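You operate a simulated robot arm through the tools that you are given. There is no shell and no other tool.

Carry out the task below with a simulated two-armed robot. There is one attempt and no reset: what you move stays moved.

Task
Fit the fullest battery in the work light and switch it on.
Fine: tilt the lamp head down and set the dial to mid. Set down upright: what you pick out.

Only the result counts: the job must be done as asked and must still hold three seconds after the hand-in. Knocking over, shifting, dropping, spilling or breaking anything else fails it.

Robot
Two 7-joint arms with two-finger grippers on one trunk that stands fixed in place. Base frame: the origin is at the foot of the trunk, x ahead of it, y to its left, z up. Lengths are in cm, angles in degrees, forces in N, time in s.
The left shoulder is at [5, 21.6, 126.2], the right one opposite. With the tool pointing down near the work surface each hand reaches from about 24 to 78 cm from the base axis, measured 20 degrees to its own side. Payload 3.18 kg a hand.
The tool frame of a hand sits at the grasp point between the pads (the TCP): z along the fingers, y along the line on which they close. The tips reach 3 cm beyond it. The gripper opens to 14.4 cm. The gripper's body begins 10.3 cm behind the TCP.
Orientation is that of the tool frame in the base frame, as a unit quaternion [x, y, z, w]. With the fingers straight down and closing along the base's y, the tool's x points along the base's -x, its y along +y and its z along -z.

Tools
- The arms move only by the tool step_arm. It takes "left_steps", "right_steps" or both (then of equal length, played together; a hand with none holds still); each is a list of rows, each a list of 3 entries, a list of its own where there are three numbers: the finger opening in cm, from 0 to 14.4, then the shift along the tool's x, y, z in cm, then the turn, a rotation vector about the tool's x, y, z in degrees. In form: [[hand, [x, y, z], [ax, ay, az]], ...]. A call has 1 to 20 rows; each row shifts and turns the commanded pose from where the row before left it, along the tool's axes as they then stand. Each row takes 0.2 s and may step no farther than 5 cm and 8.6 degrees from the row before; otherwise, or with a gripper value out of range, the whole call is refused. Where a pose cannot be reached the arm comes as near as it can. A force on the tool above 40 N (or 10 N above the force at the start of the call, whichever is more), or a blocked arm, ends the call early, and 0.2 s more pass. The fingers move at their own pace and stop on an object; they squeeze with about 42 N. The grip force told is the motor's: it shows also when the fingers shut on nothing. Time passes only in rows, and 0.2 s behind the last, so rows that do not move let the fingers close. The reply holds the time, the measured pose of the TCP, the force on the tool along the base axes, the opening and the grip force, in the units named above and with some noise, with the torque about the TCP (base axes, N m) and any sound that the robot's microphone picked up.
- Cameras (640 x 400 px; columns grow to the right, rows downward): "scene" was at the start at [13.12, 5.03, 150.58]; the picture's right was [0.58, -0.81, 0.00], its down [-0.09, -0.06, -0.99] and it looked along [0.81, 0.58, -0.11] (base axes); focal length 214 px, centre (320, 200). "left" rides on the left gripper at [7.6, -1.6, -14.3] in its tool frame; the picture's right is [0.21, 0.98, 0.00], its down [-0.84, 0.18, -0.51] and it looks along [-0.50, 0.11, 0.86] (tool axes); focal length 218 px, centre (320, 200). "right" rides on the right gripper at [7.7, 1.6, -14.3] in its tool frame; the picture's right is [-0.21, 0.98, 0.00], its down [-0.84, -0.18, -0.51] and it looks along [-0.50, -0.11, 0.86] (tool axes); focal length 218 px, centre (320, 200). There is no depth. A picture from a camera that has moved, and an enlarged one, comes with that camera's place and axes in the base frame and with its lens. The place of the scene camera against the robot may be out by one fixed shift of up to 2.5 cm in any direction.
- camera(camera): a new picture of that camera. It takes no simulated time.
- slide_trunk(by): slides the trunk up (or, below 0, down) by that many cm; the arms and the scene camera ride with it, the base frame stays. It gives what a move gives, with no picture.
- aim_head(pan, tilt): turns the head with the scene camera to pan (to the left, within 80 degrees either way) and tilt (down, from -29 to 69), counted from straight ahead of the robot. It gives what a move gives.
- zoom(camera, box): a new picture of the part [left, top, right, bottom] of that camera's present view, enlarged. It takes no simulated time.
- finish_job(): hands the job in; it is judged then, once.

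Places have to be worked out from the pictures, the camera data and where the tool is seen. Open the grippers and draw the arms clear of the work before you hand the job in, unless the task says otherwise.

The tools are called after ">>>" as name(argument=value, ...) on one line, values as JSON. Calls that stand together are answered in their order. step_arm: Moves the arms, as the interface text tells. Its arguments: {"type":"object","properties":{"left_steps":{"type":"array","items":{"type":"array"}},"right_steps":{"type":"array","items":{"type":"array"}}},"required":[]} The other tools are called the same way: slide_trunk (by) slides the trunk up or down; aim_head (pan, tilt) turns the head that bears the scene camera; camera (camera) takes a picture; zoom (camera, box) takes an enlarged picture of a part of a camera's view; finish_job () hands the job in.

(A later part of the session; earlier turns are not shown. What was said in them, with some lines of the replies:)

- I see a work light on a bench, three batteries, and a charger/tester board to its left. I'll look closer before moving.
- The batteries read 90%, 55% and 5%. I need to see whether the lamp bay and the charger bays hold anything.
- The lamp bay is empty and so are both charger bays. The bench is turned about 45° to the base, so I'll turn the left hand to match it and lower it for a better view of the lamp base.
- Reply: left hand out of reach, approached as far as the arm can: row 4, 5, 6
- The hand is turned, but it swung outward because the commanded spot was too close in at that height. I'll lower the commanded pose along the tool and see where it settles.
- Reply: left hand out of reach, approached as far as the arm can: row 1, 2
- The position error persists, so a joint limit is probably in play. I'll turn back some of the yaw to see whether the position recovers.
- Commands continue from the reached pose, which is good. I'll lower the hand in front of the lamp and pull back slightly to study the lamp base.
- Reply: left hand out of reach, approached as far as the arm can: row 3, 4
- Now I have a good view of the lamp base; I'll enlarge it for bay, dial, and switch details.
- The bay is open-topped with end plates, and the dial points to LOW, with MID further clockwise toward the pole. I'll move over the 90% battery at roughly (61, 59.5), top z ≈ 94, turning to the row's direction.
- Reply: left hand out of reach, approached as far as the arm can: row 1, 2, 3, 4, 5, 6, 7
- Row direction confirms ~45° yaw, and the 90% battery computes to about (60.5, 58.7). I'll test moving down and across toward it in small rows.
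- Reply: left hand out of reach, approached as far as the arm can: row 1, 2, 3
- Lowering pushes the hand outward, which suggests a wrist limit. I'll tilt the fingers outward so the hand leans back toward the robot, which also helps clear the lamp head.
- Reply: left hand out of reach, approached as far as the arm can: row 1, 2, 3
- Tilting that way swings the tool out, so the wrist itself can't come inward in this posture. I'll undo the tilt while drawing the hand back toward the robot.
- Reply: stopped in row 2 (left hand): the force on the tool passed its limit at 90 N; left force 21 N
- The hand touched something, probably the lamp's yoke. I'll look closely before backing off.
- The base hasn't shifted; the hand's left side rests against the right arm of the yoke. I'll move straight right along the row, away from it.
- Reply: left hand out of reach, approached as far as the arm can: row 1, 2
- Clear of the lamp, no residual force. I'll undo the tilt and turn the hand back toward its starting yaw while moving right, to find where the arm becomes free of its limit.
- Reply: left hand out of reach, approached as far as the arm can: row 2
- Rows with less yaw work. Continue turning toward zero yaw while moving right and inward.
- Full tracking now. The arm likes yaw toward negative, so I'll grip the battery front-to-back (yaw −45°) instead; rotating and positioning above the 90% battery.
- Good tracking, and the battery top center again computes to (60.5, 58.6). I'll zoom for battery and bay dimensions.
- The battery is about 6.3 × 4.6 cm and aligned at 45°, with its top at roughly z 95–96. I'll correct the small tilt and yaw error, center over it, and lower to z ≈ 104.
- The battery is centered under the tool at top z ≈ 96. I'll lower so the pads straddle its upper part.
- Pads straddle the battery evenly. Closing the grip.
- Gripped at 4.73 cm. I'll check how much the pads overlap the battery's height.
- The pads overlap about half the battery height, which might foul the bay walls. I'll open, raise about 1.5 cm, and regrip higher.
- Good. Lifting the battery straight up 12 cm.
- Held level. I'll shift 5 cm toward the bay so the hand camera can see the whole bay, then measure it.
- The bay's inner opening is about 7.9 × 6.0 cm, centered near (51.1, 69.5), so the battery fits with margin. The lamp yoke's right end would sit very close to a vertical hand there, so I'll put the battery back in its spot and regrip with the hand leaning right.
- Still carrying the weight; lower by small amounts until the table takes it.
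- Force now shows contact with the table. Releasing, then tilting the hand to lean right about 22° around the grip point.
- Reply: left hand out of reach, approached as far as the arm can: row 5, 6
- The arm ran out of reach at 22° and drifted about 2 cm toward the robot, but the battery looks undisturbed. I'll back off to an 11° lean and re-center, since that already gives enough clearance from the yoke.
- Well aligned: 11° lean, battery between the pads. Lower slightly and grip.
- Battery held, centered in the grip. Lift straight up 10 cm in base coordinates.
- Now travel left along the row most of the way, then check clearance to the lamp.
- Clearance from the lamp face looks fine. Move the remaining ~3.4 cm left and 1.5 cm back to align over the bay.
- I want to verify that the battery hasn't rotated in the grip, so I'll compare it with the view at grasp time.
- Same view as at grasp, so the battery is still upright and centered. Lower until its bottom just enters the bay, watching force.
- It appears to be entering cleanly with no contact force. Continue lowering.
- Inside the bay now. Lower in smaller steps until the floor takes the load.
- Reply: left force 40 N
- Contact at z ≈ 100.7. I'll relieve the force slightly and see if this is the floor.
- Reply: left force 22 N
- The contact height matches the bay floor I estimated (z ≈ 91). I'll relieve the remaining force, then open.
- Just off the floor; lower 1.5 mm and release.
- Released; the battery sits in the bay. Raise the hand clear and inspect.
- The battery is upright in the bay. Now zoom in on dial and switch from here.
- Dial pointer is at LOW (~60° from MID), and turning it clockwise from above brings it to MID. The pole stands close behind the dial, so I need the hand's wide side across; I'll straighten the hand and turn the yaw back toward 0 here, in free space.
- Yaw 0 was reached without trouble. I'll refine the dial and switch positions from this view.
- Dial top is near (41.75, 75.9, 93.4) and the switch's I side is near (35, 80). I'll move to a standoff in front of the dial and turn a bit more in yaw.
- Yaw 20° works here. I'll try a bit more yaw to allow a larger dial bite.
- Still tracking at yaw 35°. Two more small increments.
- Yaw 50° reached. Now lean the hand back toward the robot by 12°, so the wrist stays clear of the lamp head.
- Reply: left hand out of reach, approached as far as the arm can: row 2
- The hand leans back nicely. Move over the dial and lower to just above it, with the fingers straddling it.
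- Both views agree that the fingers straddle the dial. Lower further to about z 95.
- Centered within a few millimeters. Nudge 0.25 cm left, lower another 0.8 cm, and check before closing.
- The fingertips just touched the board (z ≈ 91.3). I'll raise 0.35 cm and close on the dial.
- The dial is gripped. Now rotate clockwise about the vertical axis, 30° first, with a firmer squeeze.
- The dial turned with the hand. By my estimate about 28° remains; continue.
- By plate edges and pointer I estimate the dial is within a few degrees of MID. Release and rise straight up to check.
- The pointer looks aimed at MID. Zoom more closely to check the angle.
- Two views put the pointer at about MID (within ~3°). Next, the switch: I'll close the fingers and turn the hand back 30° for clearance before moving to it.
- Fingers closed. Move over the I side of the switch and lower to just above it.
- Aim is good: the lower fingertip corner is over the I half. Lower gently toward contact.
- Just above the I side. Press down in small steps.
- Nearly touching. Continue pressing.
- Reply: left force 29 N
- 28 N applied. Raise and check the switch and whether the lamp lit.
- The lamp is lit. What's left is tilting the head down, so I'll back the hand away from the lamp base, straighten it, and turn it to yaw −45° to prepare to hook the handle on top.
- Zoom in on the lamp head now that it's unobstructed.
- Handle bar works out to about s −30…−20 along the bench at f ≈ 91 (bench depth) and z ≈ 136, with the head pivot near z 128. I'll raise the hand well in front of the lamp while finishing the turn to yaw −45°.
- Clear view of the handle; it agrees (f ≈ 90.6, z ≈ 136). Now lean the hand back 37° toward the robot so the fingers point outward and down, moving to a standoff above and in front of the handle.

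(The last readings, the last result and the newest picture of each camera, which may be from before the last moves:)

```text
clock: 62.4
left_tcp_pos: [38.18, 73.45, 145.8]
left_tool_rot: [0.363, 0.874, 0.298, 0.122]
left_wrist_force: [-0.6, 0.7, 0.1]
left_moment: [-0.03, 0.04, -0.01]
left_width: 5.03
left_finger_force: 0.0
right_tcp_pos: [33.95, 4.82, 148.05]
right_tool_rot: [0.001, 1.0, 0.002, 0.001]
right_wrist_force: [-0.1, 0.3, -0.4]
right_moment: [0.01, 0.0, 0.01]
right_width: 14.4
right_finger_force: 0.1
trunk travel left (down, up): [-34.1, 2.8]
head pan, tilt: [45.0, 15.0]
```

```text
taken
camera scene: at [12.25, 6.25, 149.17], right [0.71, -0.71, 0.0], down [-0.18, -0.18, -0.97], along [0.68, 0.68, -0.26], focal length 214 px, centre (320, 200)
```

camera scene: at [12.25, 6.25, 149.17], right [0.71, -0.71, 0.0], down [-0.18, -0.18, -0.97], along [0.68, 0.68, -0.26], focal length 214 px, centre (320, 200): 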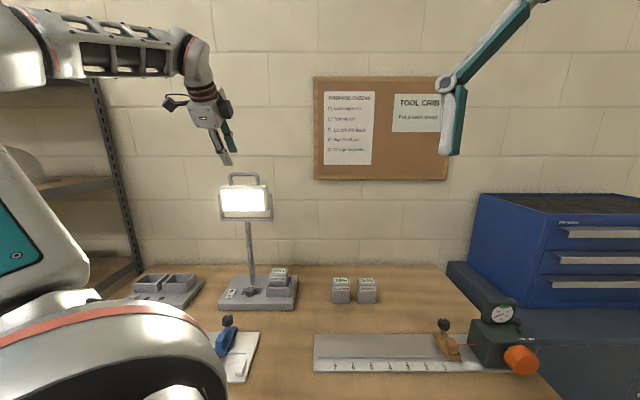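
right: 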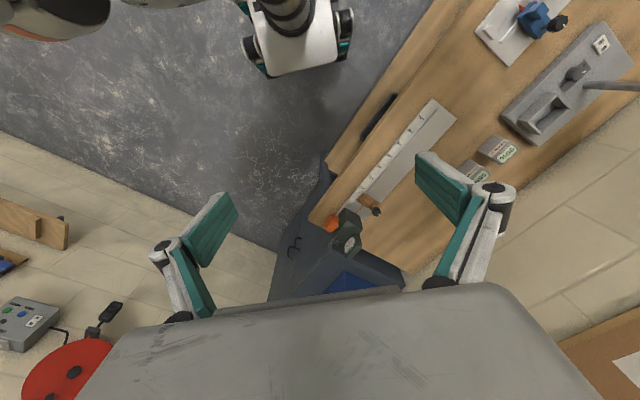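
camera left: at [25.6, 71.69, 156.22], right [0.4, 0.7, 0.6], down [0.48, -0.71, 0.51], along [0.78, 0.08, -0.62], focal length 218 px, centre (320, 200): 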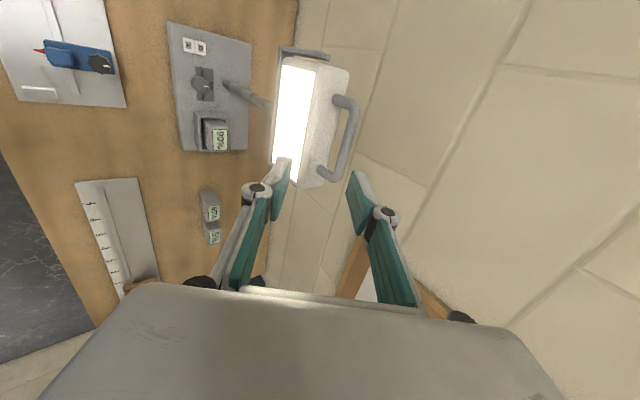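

The hand tracks well and sits above and in front of the handle. Shift it up and back so the bar lines up between the fingers, then advance most of the way and check.

>>> step_arm(left_steps=[[5, [0, 2.15, 0], [0, 0, 0]], [5, [0, 2.15, 0], [0, 0, 0]], [5, [0, 0, 3], [0, 0, 0]], [5, [0, 0, 3], [0, 0, 0]], [5, [0, 0, 0], [0, 0, 0]]])

>>> camera(camera="left")

>>> zoom(camera="scene", box=[150, 60, 310, 230])

```text
clock: 63.6
left_tcp_pos: [43.2, 78.28, 143.86]
left_tool_rot: [0.362, 0.875, 0.297, 0.122]
left_wrist_force: [0.7, 0.5, -0.2]
left_moment: [-0.02, 0.04, -0.02]
left_width: 4.99
left_finger_force: 0.1
right_tcp_pos: [33.83, 4.73, 148.16]
right_tool_rot: [0.001, 1.0, 0.002, 0.0]
right_wrist_force: [-0.1, -0.9, 0.2]
right_moment: [0.03, -0.04, -0.02]
right_width: 14.4
right_finger_force: 0.1
trunk travel left (down, up): [-34.1, 2.8]
head pan, tilt: [45.0, 15.0]
```

```text
taken
camera left: at [30.63, 76.59, 154.24], right [0.4, 0.7, 0.6], down [0.48, -0.71, 0.51], along [0.78, 0.08, -0.62], focal length 218 px, centre (320, 200)
```

left: 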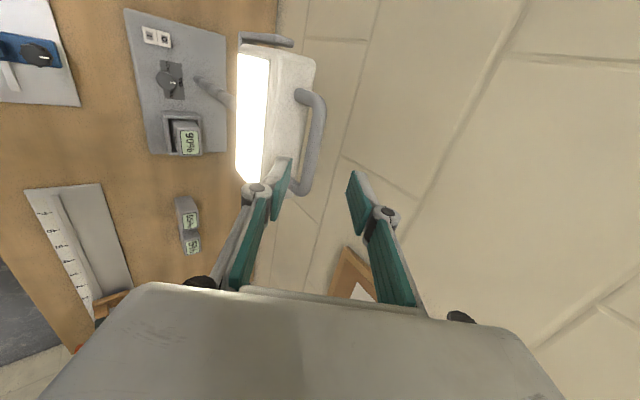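

```text
2.35 times, centred on (230, 145) of scene
camera zoom: at [12.16, 6.18, 149.19], right [0.71, -0.71, 0.0], down [-0.18, -0.18, -0.97], along [0.68, 0.68, -0.26], focal length 505 px, centre (532, 329)
```

zoom: 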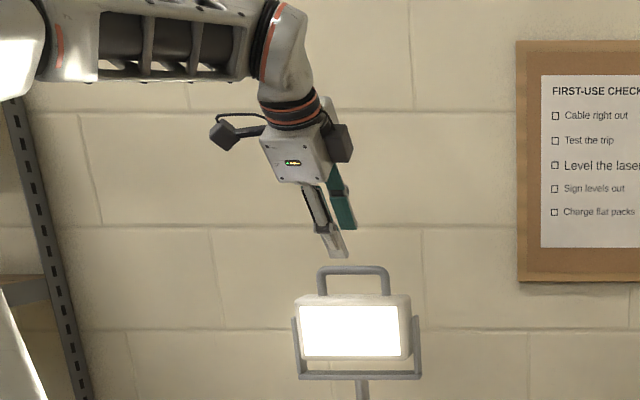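

Bar is about 9 cm ahead along the fingers, slightly toward the front finger. Widen a bit, adjust, and advance 4 cm.

>>> step_arm(left_steps=[[5.6, [0, -0.3, 2], [0, 0, 0]], [5.6, [0, 0, 2], [0, 0, 0]], [5.6, [0, 0, 0], [0, 0, 0]]])

>>> camera(camera="left")

>>> zoom(camera="scene", box=[190, 120, 290, 220])

```text
clock: 64.4
left_tcp_pos: [44.42, 79.85, 140.5]
left_tool_rot: [0.363, 0.875, 0.297, 0.122]
left_wrist_force: [-1.0, 0.7, 0.7]
left_moment: [0.02, -0.03, -0.03]
left_width: 5.59
left_finger_force: 0.1
right_tcp_pos: [33.8, 4.81, 148.04]
right_tool_rot: [0.001, 1.0, 0.001, 0.001]
right_wrist_force: [-0.7, -0.5, -0.1]
right_moment: [0.0, -0.04, 0.01]
right_width: 14.39
right_finger_force: 0.0
trunk travel left (down, up): [-34.1, 2.8]
head pan, tilt: [45.0, 15.0]
```

```text
taken
camera left: at [31.95, 78.11, 150.83], right [0.4, 0.7, 0.6], down [0.48, -0.71, 0.51], along [0.78, 0.08, -0.62], focal length 218 px, centre (320, 200)
```

left: 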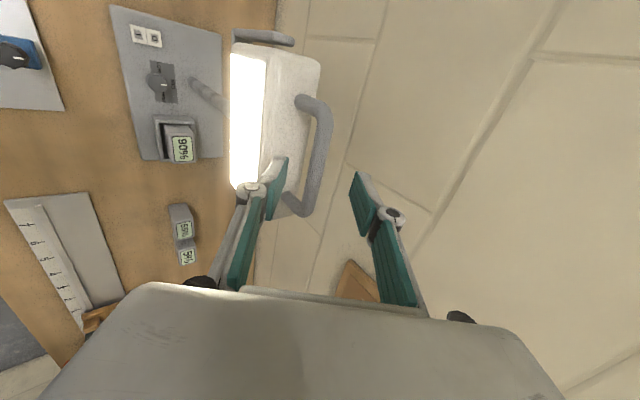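

```text
4.00 times, centred on (240, 170) of scene
camera zoom: at [12.21, 6.22, 149.18], right [0.71, -0.71, 0.0], down [-0.18, -0.18, -0.97], along [0.68, 0.68, -0.26], focal length 858 px, centre (640, 320)
```

zoom: 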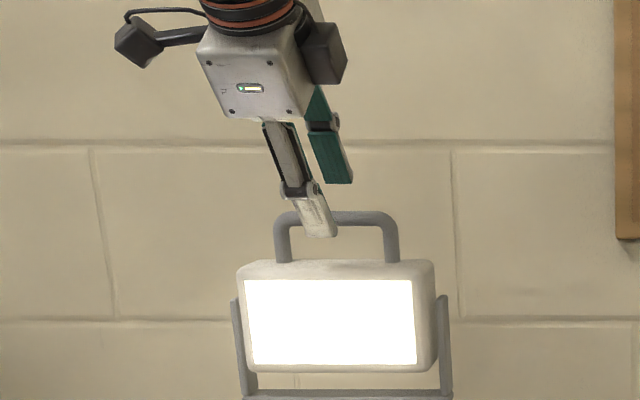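

Bar now 4.8 cm ahead and centered between the fingers. Advance 3 cm more so it lies between the pads near the tips.

>>> step_arm(left_steps=[[5.6, [0, 0, 1.5], [0, 0, 0]], [5.6, [0, 0, 1.5], [0, 0, 0]], [5.6, [0, 0, 0], [0, 0, 0]]])

>>> camera(camera="left")

>>> zoom(camera="scene", box=[190, 120, 290, 220])

```text
clock: 65.2
left_tcp_pos: [45.7, 81.27, 138.21]
left_tool_rot: [0.362, 0.875, 0.298, 0.122]
left_wrist_force: [-0.2, 0.6, 0.4]
left_moment: [0.02, -0.02, -0.01]
left_width: 5.6
left_finger_force: 0.0
right_tcp_pos: [33.94, 4.75, 148.03]
right_tool_rot: [0.001, 1.0, 0.002, 0.0]
right_wrist_force: [0.2, 0.3, 0.7]
right_moment: [0.02, 0.0, -0.01]
right_width: 14.4
right_finger_force: 0.1
trunk travel left (down, up): [-34.1, 2.8]
head pan, tilt: [45.0, 15.0]
```

```text
taken
camera left: at [33.24, 79.61, 148.43], right [0.4, 0.7, 0.6], down [0.48, -0.71, 0.51], along [0.78, 0.08, -0.62], focal length 218 px, centre (320, 200)
```

left: 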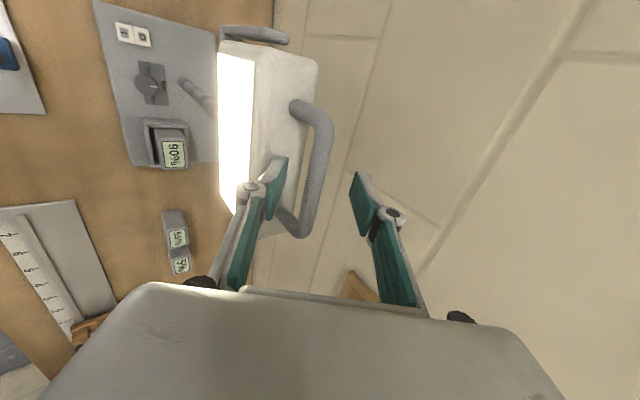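

```text
4.00 times, centred on (240, 170) of scene
camera zoom: at [12.22, 6.23, 149.18], right [0.71, -0.71, 0.0], down [-0.18, -0.18, -0.97], along [0.68, 0.68, -0.26], focal length 858 px, centre (640, 320)
```

zoom: 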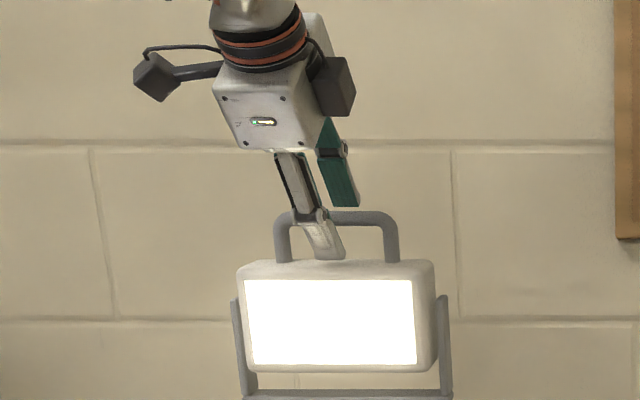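

The bar is between the fingers. Narrow the opening around it, advance slightly, and begin pulling the handle forward and down along its arc.

>>> step_arm(left_steps=[[4, [0, 0, 0], [0, 0, 0]], [2.6, [0, 0, 0], [0, 0, 0]], [2.6, [0, 0, 0.7], [0, 0, 0]], [2.6, [0, -0.6, 0], [0, 0, 0]], [2.6, [0, -0.5, 0], [0, 0, 0]], [2.6, [0, 0, 0], [0, 0, 0]]])

>>> camera(camera="left")

>>> zoom(camera="scene", box=[190, 120, 290, 220])

```text
clock: 66.6
left_tcp_pos: [45.39, 81.1, 136.73]
left_tool_rot: [0.364, 0.874, 0.298, 0.122]
left_wrist_force: [0.6, 0.1, -0.2]
left_moment: [-0.01, -0.02, 0.01]
left_width: 2.59
left_finger_force: 0.1
right_tcp_pos: [33.93, 4.73, 148.19]
right_tool_rot: [0.001, 1.0, 0.001, 0.0]
right_wrist_force: [0.6, 0.1, 0.1]
right_moment: [-0.04, 0.0, 0.03]
right_width: 14.42
right_finger_force: 0.0
trunk travel left (down, up): [-34.1, 2.8]
head pan, tilt: [45.0, 15.0]
```

```text
taken
camera left: at [32.81, 79.34, 147.15], right [0.4, 0.7, 0.6], down [0.48, -0.71, 0.51], along [0.78, 0.08, -0.62], focal length 218 px, centre (320, 200)
```

left: 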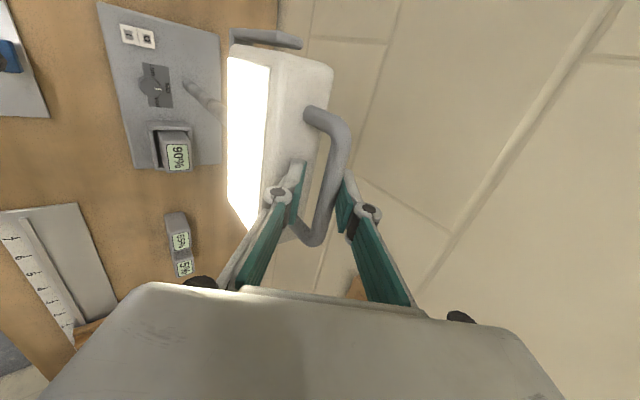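

```text
4.00 times, centred on (240, 170) of scene
camera zoom: at [12.24, 6.26, 149.17], right [0.71, -0.71, 0.0], down [-0.18, -0.18, -0.97], along [0.68, 0.68, -0.26], focal length 858 px, centre (640, 320)
```

zoom: 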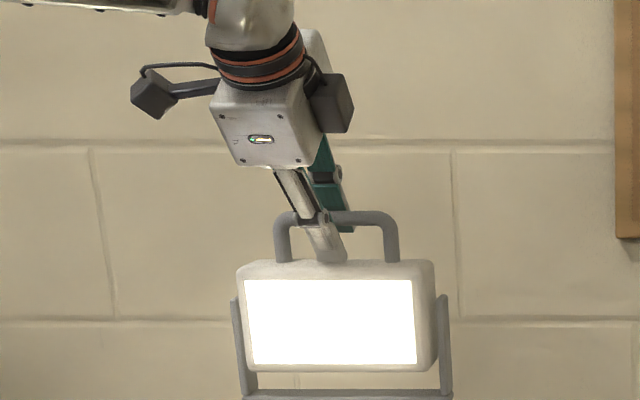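

The back finger is against the bar with no force yet. Pull in small steps along the arc.

>>> step_arm(left_steps=[[2.6, [0, -0.5, -0.3], [0, 0, 0]], [2.6, [0, -0.5, -0.3], [0, 0, 0]], [2.6, [0, -0.5, -0.25], [0, 0, 0]], [2.6, [0, -0.5, -0.25], [0, 0, 0]], [2.6, [0, 0, 0], [0, 0, 0]]])

>>> camera(camera="left")

>>> zoom(camera="scene", box=[190, 120, 290, 220])

```text
clock: 67.8
left_tcp_pos: [43.68, 79.36, 136.41]
left_tool_rot: [0.362, 0.875, 0.297, 0.123]
left_wrist_force: [1.4, 0.2, 2.1]
left_moment: [0.01, 0.04, -0.02]
left_width: 2.73
left_finger_force: 1.0
right_tcp_pos: [33.91, 4.76, 148.05]
right_tool_rot: [0.001, 1.0, 0.001, 0.0]
right_wrist_force: [0.2, -0.3, -0.2]
right_moment: [-0.02, 0.01, -0.01]
right_width: 14.42
right_finger_force: 0.1
trunk travel left (down, up): [-34.1, 2.8]
head pan, tilt: [45.0, 15.0]
```

```text
taken
camera left: at [31.21, 77.65, 146.76], right [0.4, 0.7, 0.59], down [0.48, -0.71, 0.51], along [0.78, 0.08, -0.62], focal length 218 px, centre (320, 200)
```

left: 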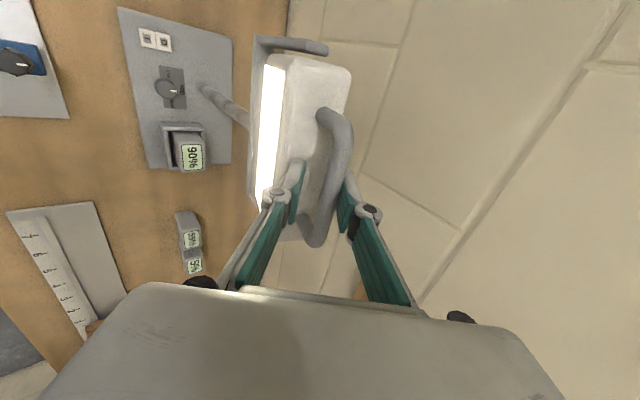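

```text
4.00 times, centred on (240, 170) of scene
camera zoom: at [12.25, 6.25, 149.17], right [0.71, -0.71, 0.0], down [-0.18, -0.18, -0.97], along [0.68, 0.68, -0.26], focal length 858 px, centre (640, 320)
```

zoom: 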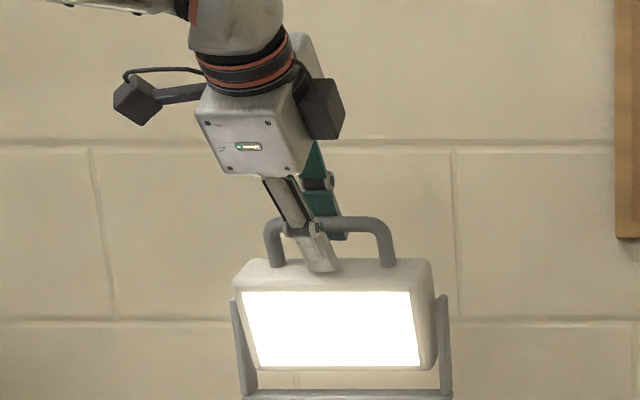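

The head tilts with very little force. Continue along the arc.

>>> step_arm(left_steps=[[2.6, [0, -0.55, -0.2], [0, 0, 0]], [2.6, [0, -0.55, -0.2], [0, 0, 0]], [2.6, [0, -0.56, -0.12], [0, 0, 0]], [2.6, [0, -0.56, -0.12], [0, 0, 0]], [2.6, [0, 0, 0], [0, 0, 0]]])

>>> camera(camera="left")

>>> zoom(camera="scene", box=[190, 120, 290, 220])

```text
clock: 69.0
left_tcp_pos: [42.18, 77.85, 135.55]
left_tool_rot: [0.363, 0.875, 0.296, 0.122]
left_wrist_force: [0.2, -0.3, 0.6]
left_moment: [-0.02, 0.07, 0.03]
left_width: 2.7
left_finger_force: 0.3
right_tcp_pos: [33.97, 4.7, 148.07]
right_tool_rot: [0.001, 1.0, 0.002, 0.0]
right_wrist_force: [0.2, -0.1, -0.1]
right_moment: [0.02, -0.03, 0.03]
right_width: 14.4
right_finger_force: 0.1
trunk travel left (down, up): [-34.1, 2.8]
head pan, tilt: [45.0, 15.0]
```

```text
taken
camera left: at [29.76, 76.12, 145.93], right [0.4, 0.7, 0.59], down [0.48, -0.71, 0.51], along [0.78, 0.08, -0.62], focal length 218 px, centre (320, 200)
```

left: 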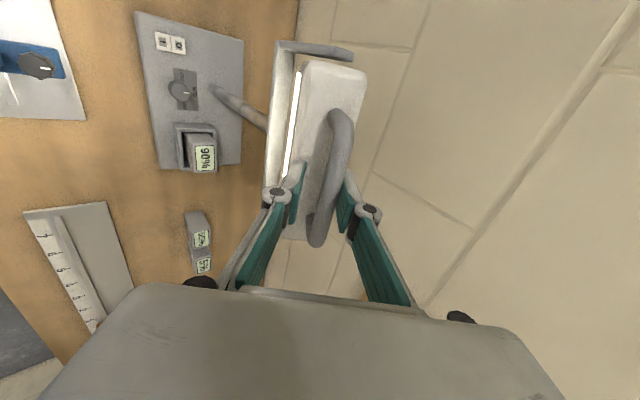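

```text
4.00 times, centred on (240, 170) of scene
camera zoom: at [12.25, 6.24, 149.17], right [0.71, -0.71, 0.0], down [-0.18, -0.18, -0.97], along [0.68, 0.68, -0.26], focal length 858 px, centre (640, 320)
```

zoom: 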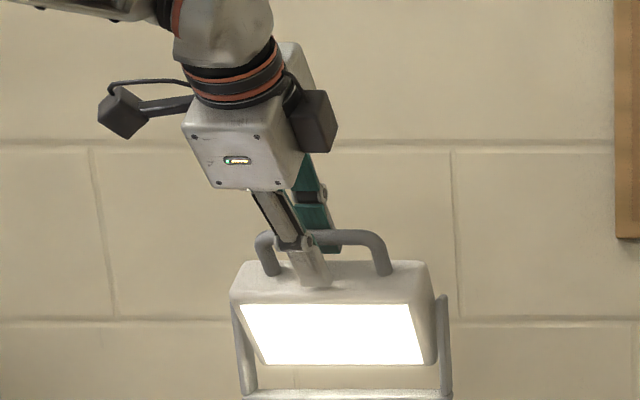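

About 30° now. Continue another ~12°.

>>> step_arm(left_steps=[[2.6, [0, -0.57, -0.03], [0, 0, 0]], [2.6, [0, -0.57, -0.03], [0, 0, 0]], [2.6, [0, -0.57, 0.05], [0, 0, 0]], [2.6, [0, 0, 0], [0, 0, 0]]])

>>> camera(camera="left")

>>> zoom(camera="scene", box=[190, 120, 290, 220])

```text
clock: 70.0
left_tcp_pos: [41.16, 77.02, 134.49]
left_tool_rot: [0.363, 0.875, 0.296, 0.122]
left_wrist_force: [0.4, 0.4, 0.7]
left_moment: [-0.02, 0.0, 0.02]
left_width: 2.68
left_finger_force: 0.6
right_tcp_pos: [33.95, 4.74, 148.02]
right_tool_rot: [0.001, 1.0, 0.002, 0.001]
right_wrist_force: [1.3, -1.1, -0.1]
right_moment: [-0.02, 0.0, 0.01]
right_width: 14.42
right_finger_force: 0.1
trunk travel left (down, up): [-34.1, 2.8]
head pan, tilt: [45.0, 15.0]
```

```text
taken
camera left: at [28.73, 75.21, 144.88], right [0.4, 0.7, 0.59], down [0.48, -0.71, 0.51], along [0.78, 0.08, -0.62], focal length 218 px, centre (320, 200)
```

left: 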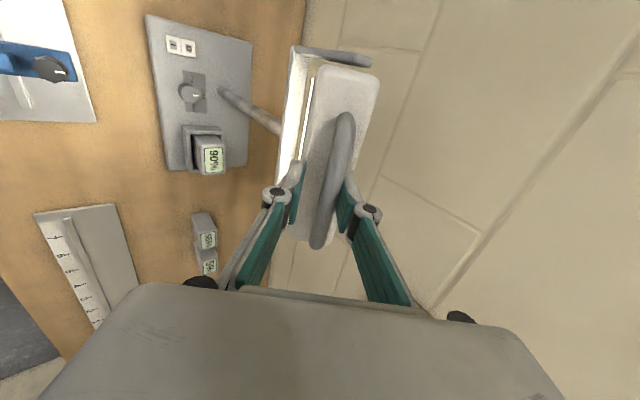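

```text
4.00 times, centred on (240, 170) of scene
camera zoom: at [12.25, 6.25, 149.17], right [0.71, -0.71, 0.0], down [-0.18, -0.18, -0.97], along [0.68, 0.68, -0.26], focal length 858 px, centre (640, 320)
```

zoom: 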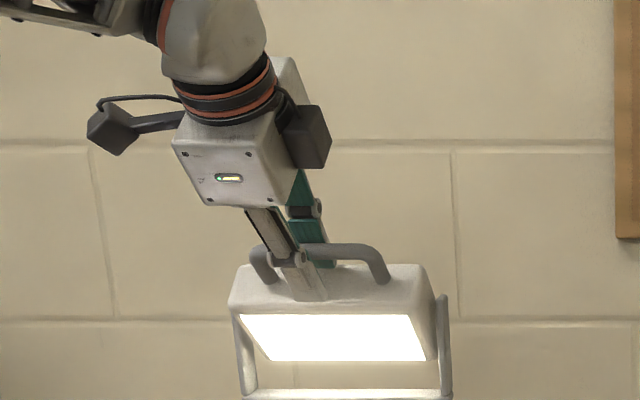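

The head is tilted about 42° down. Open a little and withdraw straight back along the fingers.

>>> step_arm(left_steps=[[3.6, [0, 0, 0], [0, 0, 0]], [3.6, [0, 0, 0], [0, 0, 0]], [3.6, [0, 0, -2], [0, 0, 0]], [3.6, [0, 0, -3], [0, 0, 0]], [3.6, [0, 0, -4], [0, 0, 0]], [3.6, [0, -2, -4], [0, 0, 0]], [3.6, [0, -3, -3], [0, 0, 0]]])

>>> camera(camera="left")

>>> camera(camera="scene")

>>> zoom(camera="scene", box=[190, 150, 320, 310])

```text
clock: 71.6
left_tcp_pos: [31.59, 67.17, 143.97]
left_tool_rot: [0.362, 0.875, 0.298, 0.122]
left_wrist_force: [0.1, -0.7, -0.2]
left_moment: [0.02, -0.02, 0.0]
left_width: 3.61
left_finger_force: 0.1
right_tcp_pos: [33.84, 4.81, 148.04]
right_tool_rot: [0.0, 1.0, 0.002, 0.0]
right_wrist_force: [0.1, 0.6, -0.1]
right_moment: [-0.01, -0.01, -0.04]
right_width: 14.43
right_finger_force: 0.0
trunk travel left (down, up): [-34.1, 2.8]
head pan, tilt: [45.0, 15.0]
```

```text
taken
camera left: at [19.11, 65.48, 154.26], right [0.4, 0.7, 0.6], down [0.48, -0.71, 0.51], along [0.78, 0.08, -0.62], focal length 218 px, centre (320, 200)
```

left: 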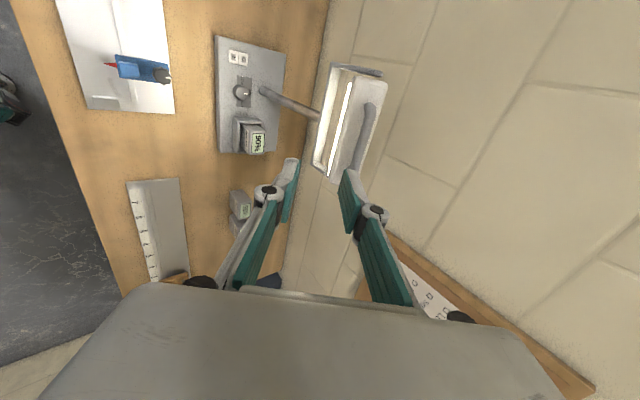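

```text
taken
camera scene: at [12.15, 6.22, 149.18], right [0.71, -0.71, 0.0], down [-0.18, -0.18, -0.97], along [0.68, 0.68, -0.26], focal length 214 px, centre (320, 200)
```

scene: 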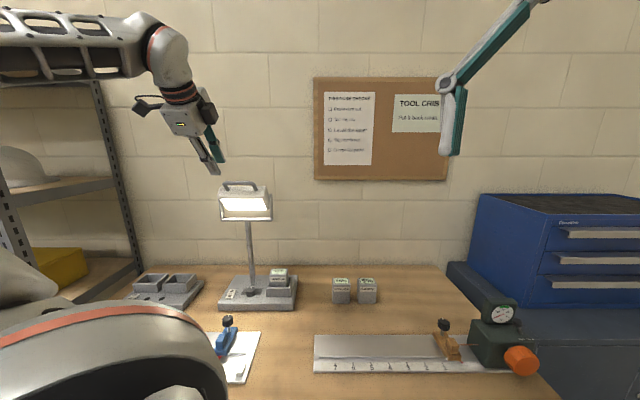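

```text
2.50 times, centred on (255, 230) of scene
camera zoom: at [12.15, 6.22, 149.18], right [0.71, -0.71, 0.0], down [-0.18, -0.18, -0.97], along [0.68, 0.68, -0.26], focal length 536 px, centre (482, 125)
```

zoom: 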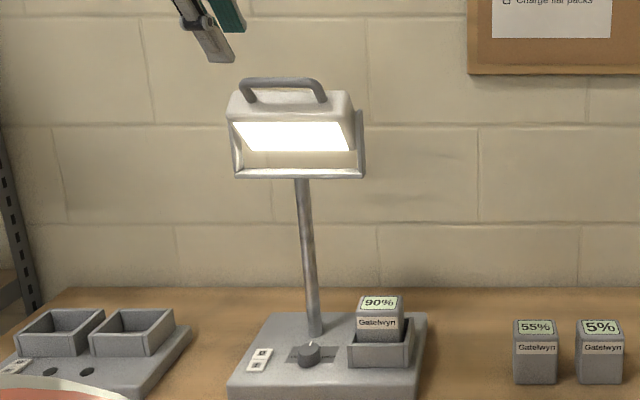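

The lamp is lit, the head is tilted down, and the other batteries are undisturbed. Final check on dial angle and battery seating.

>>> zoom(camera="left", box=[205, 40, 301, 160])

>>> zoom(camera="left", box=[225, 70, 265, 110])

>>> zoom(camera="scene", box=[215, 260, 305, 315])

```text
3.33 times, centred on (253, 100) of left
camera zoom: at [19.11, 65.48, 154.26], right [0.4, 0.7, 0.6], down [0.48, -0.71, 0.51], along [0.78, 0.08, -0.62], focal length 728 px, centre (543, 533)
```

zoom: 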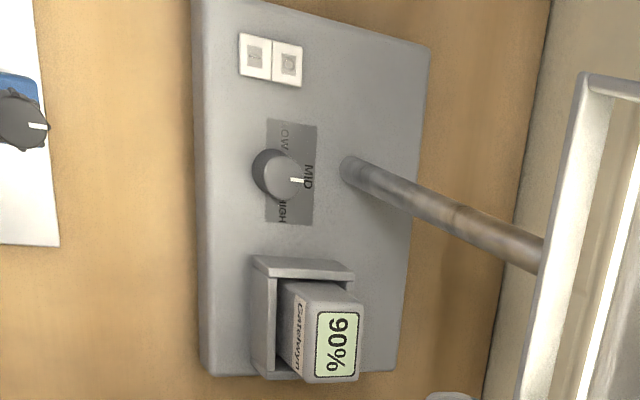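

```text
10.00 times, centred on (245, 90) of left
camera zoom: at [19.11, 65.48, 154.26], right [0.4, 0.7, 0.6], down [0.48, -0.71, 0.51], along [0.78, 0.08, -0.62], focal length 2183 px, centre (1070, 1300)
```

zoom: 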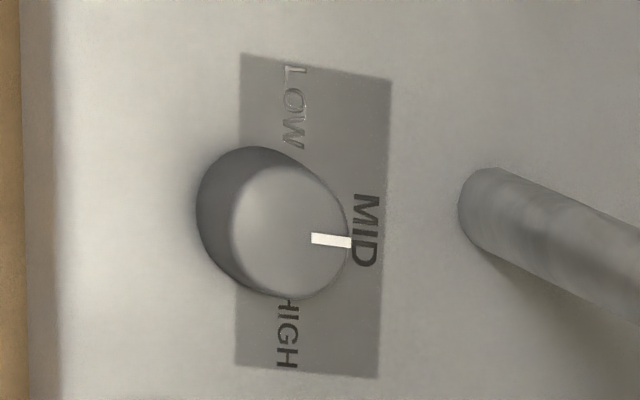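

```text
7.11 times, centred on (260, 288) of scene
camera zoom: at [12.15, 6.22, 149.18], right [0.71, -0.71, 0.0], down [-0.18, -0.18, -0.97], along [0.68, 0.68, -0.26], focal length 1525 px, centre (747, -422)
```

zoom: 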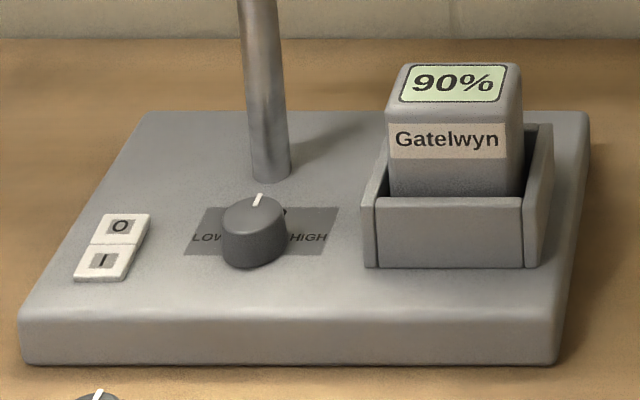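

All good: pointer lined up with MID, switch at I and lamp lit, battery upright in the bay. Draw the left arm back clear and open the gripper.

>>> step_arm(left_steps=[[6, [-2.5, -0.89, -1.31], [7.5, 0, 0]], [8, [-2.5, -1.05, -1.18], [7.5, 0, 0]], [10, [-2.5, -1.19, -1.04], [7.5, 0, 0]], [12, [-2.5, -1.32, -0.87], [7.5, 0, 0]], [14, [-2.5, -1.42, -0.69], [7.5, 0, 0]], [14.4, [-1.5, -1.5, 0], [0, 0, 0]], [14.4, [0, 0, 0], [0, 0, 0]]])

>>> camera(camera="scene")

```text
clock: 73.2
left_tcp_pos: [35.1, 50.85, 146.52]
left_tool_rot: [0.383, 0.924, 0.0, -0.001]
left_wrist_force: [0.0, -0.1, -0.5]
left_moment: [-0.03, 0.03, 0.01]
left_width: 14.4
left_finger_force: 0.0
right_tcp_pos: [33.98, 4.91, 147.89]
right_tool_rot: [-0.001, 1.0, 0.002, 0.0]
right_wrist_force: [1.2, 0.2, 0.6]
right_moment: [-0.02, 0.0, -0.04]
right_width: 14.4
right_finger_force: 0.1
trunk travel left (down, up): [-34.1, 2.8]
head pan, tilt: [45.0, 15.0]
```

```text
taken
camera scene: at [12.31, 6.32, 149.16], right [0.71, -0.71, 0.0], down [-0.18, -0.18, -0.97], along [0.68, 0.68, -0.26], focal length 214 px, centre (320, 200)
```

scene: 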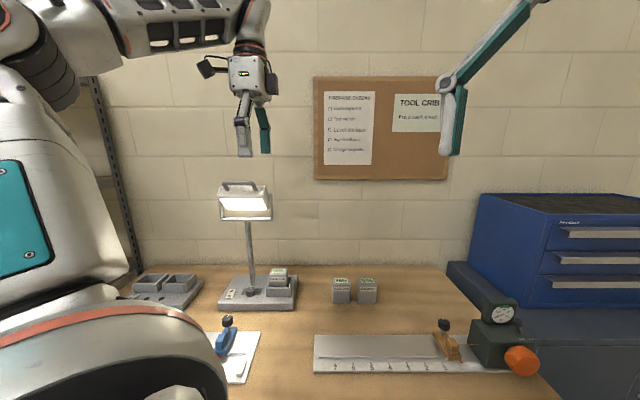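

The arm is clear with the gripper open. The lamp is still lit and tilted down, and everything else is in place, so I'm handing the job in.

>>> finish_job()

```text
The job is handed in.
```

The work light now holds the 90% battery, the fullest of the three, and it is switched on and lit.

- **Battery:** it stands upright in the lamp's bay. The bay was empty to begin with, so no old battery had to come out. The 55% and 5% batteries were not moved.
- **Dial:** turned from LOW to MID; the pointer lines up with the MID mark to within a few degrees.
- **Lamp head:** tilted about 42° down, and it stayed there after I let go of the handle.
- **Contact with the lamp:** early on, the left hand bumped the lamp's yoke and the force reached 90 N. Pictures taken right after showed the lamp base had not moved.

Both grippers are open and the arms are clear of the bench. The hand-in was accepted, but no verdict came back.
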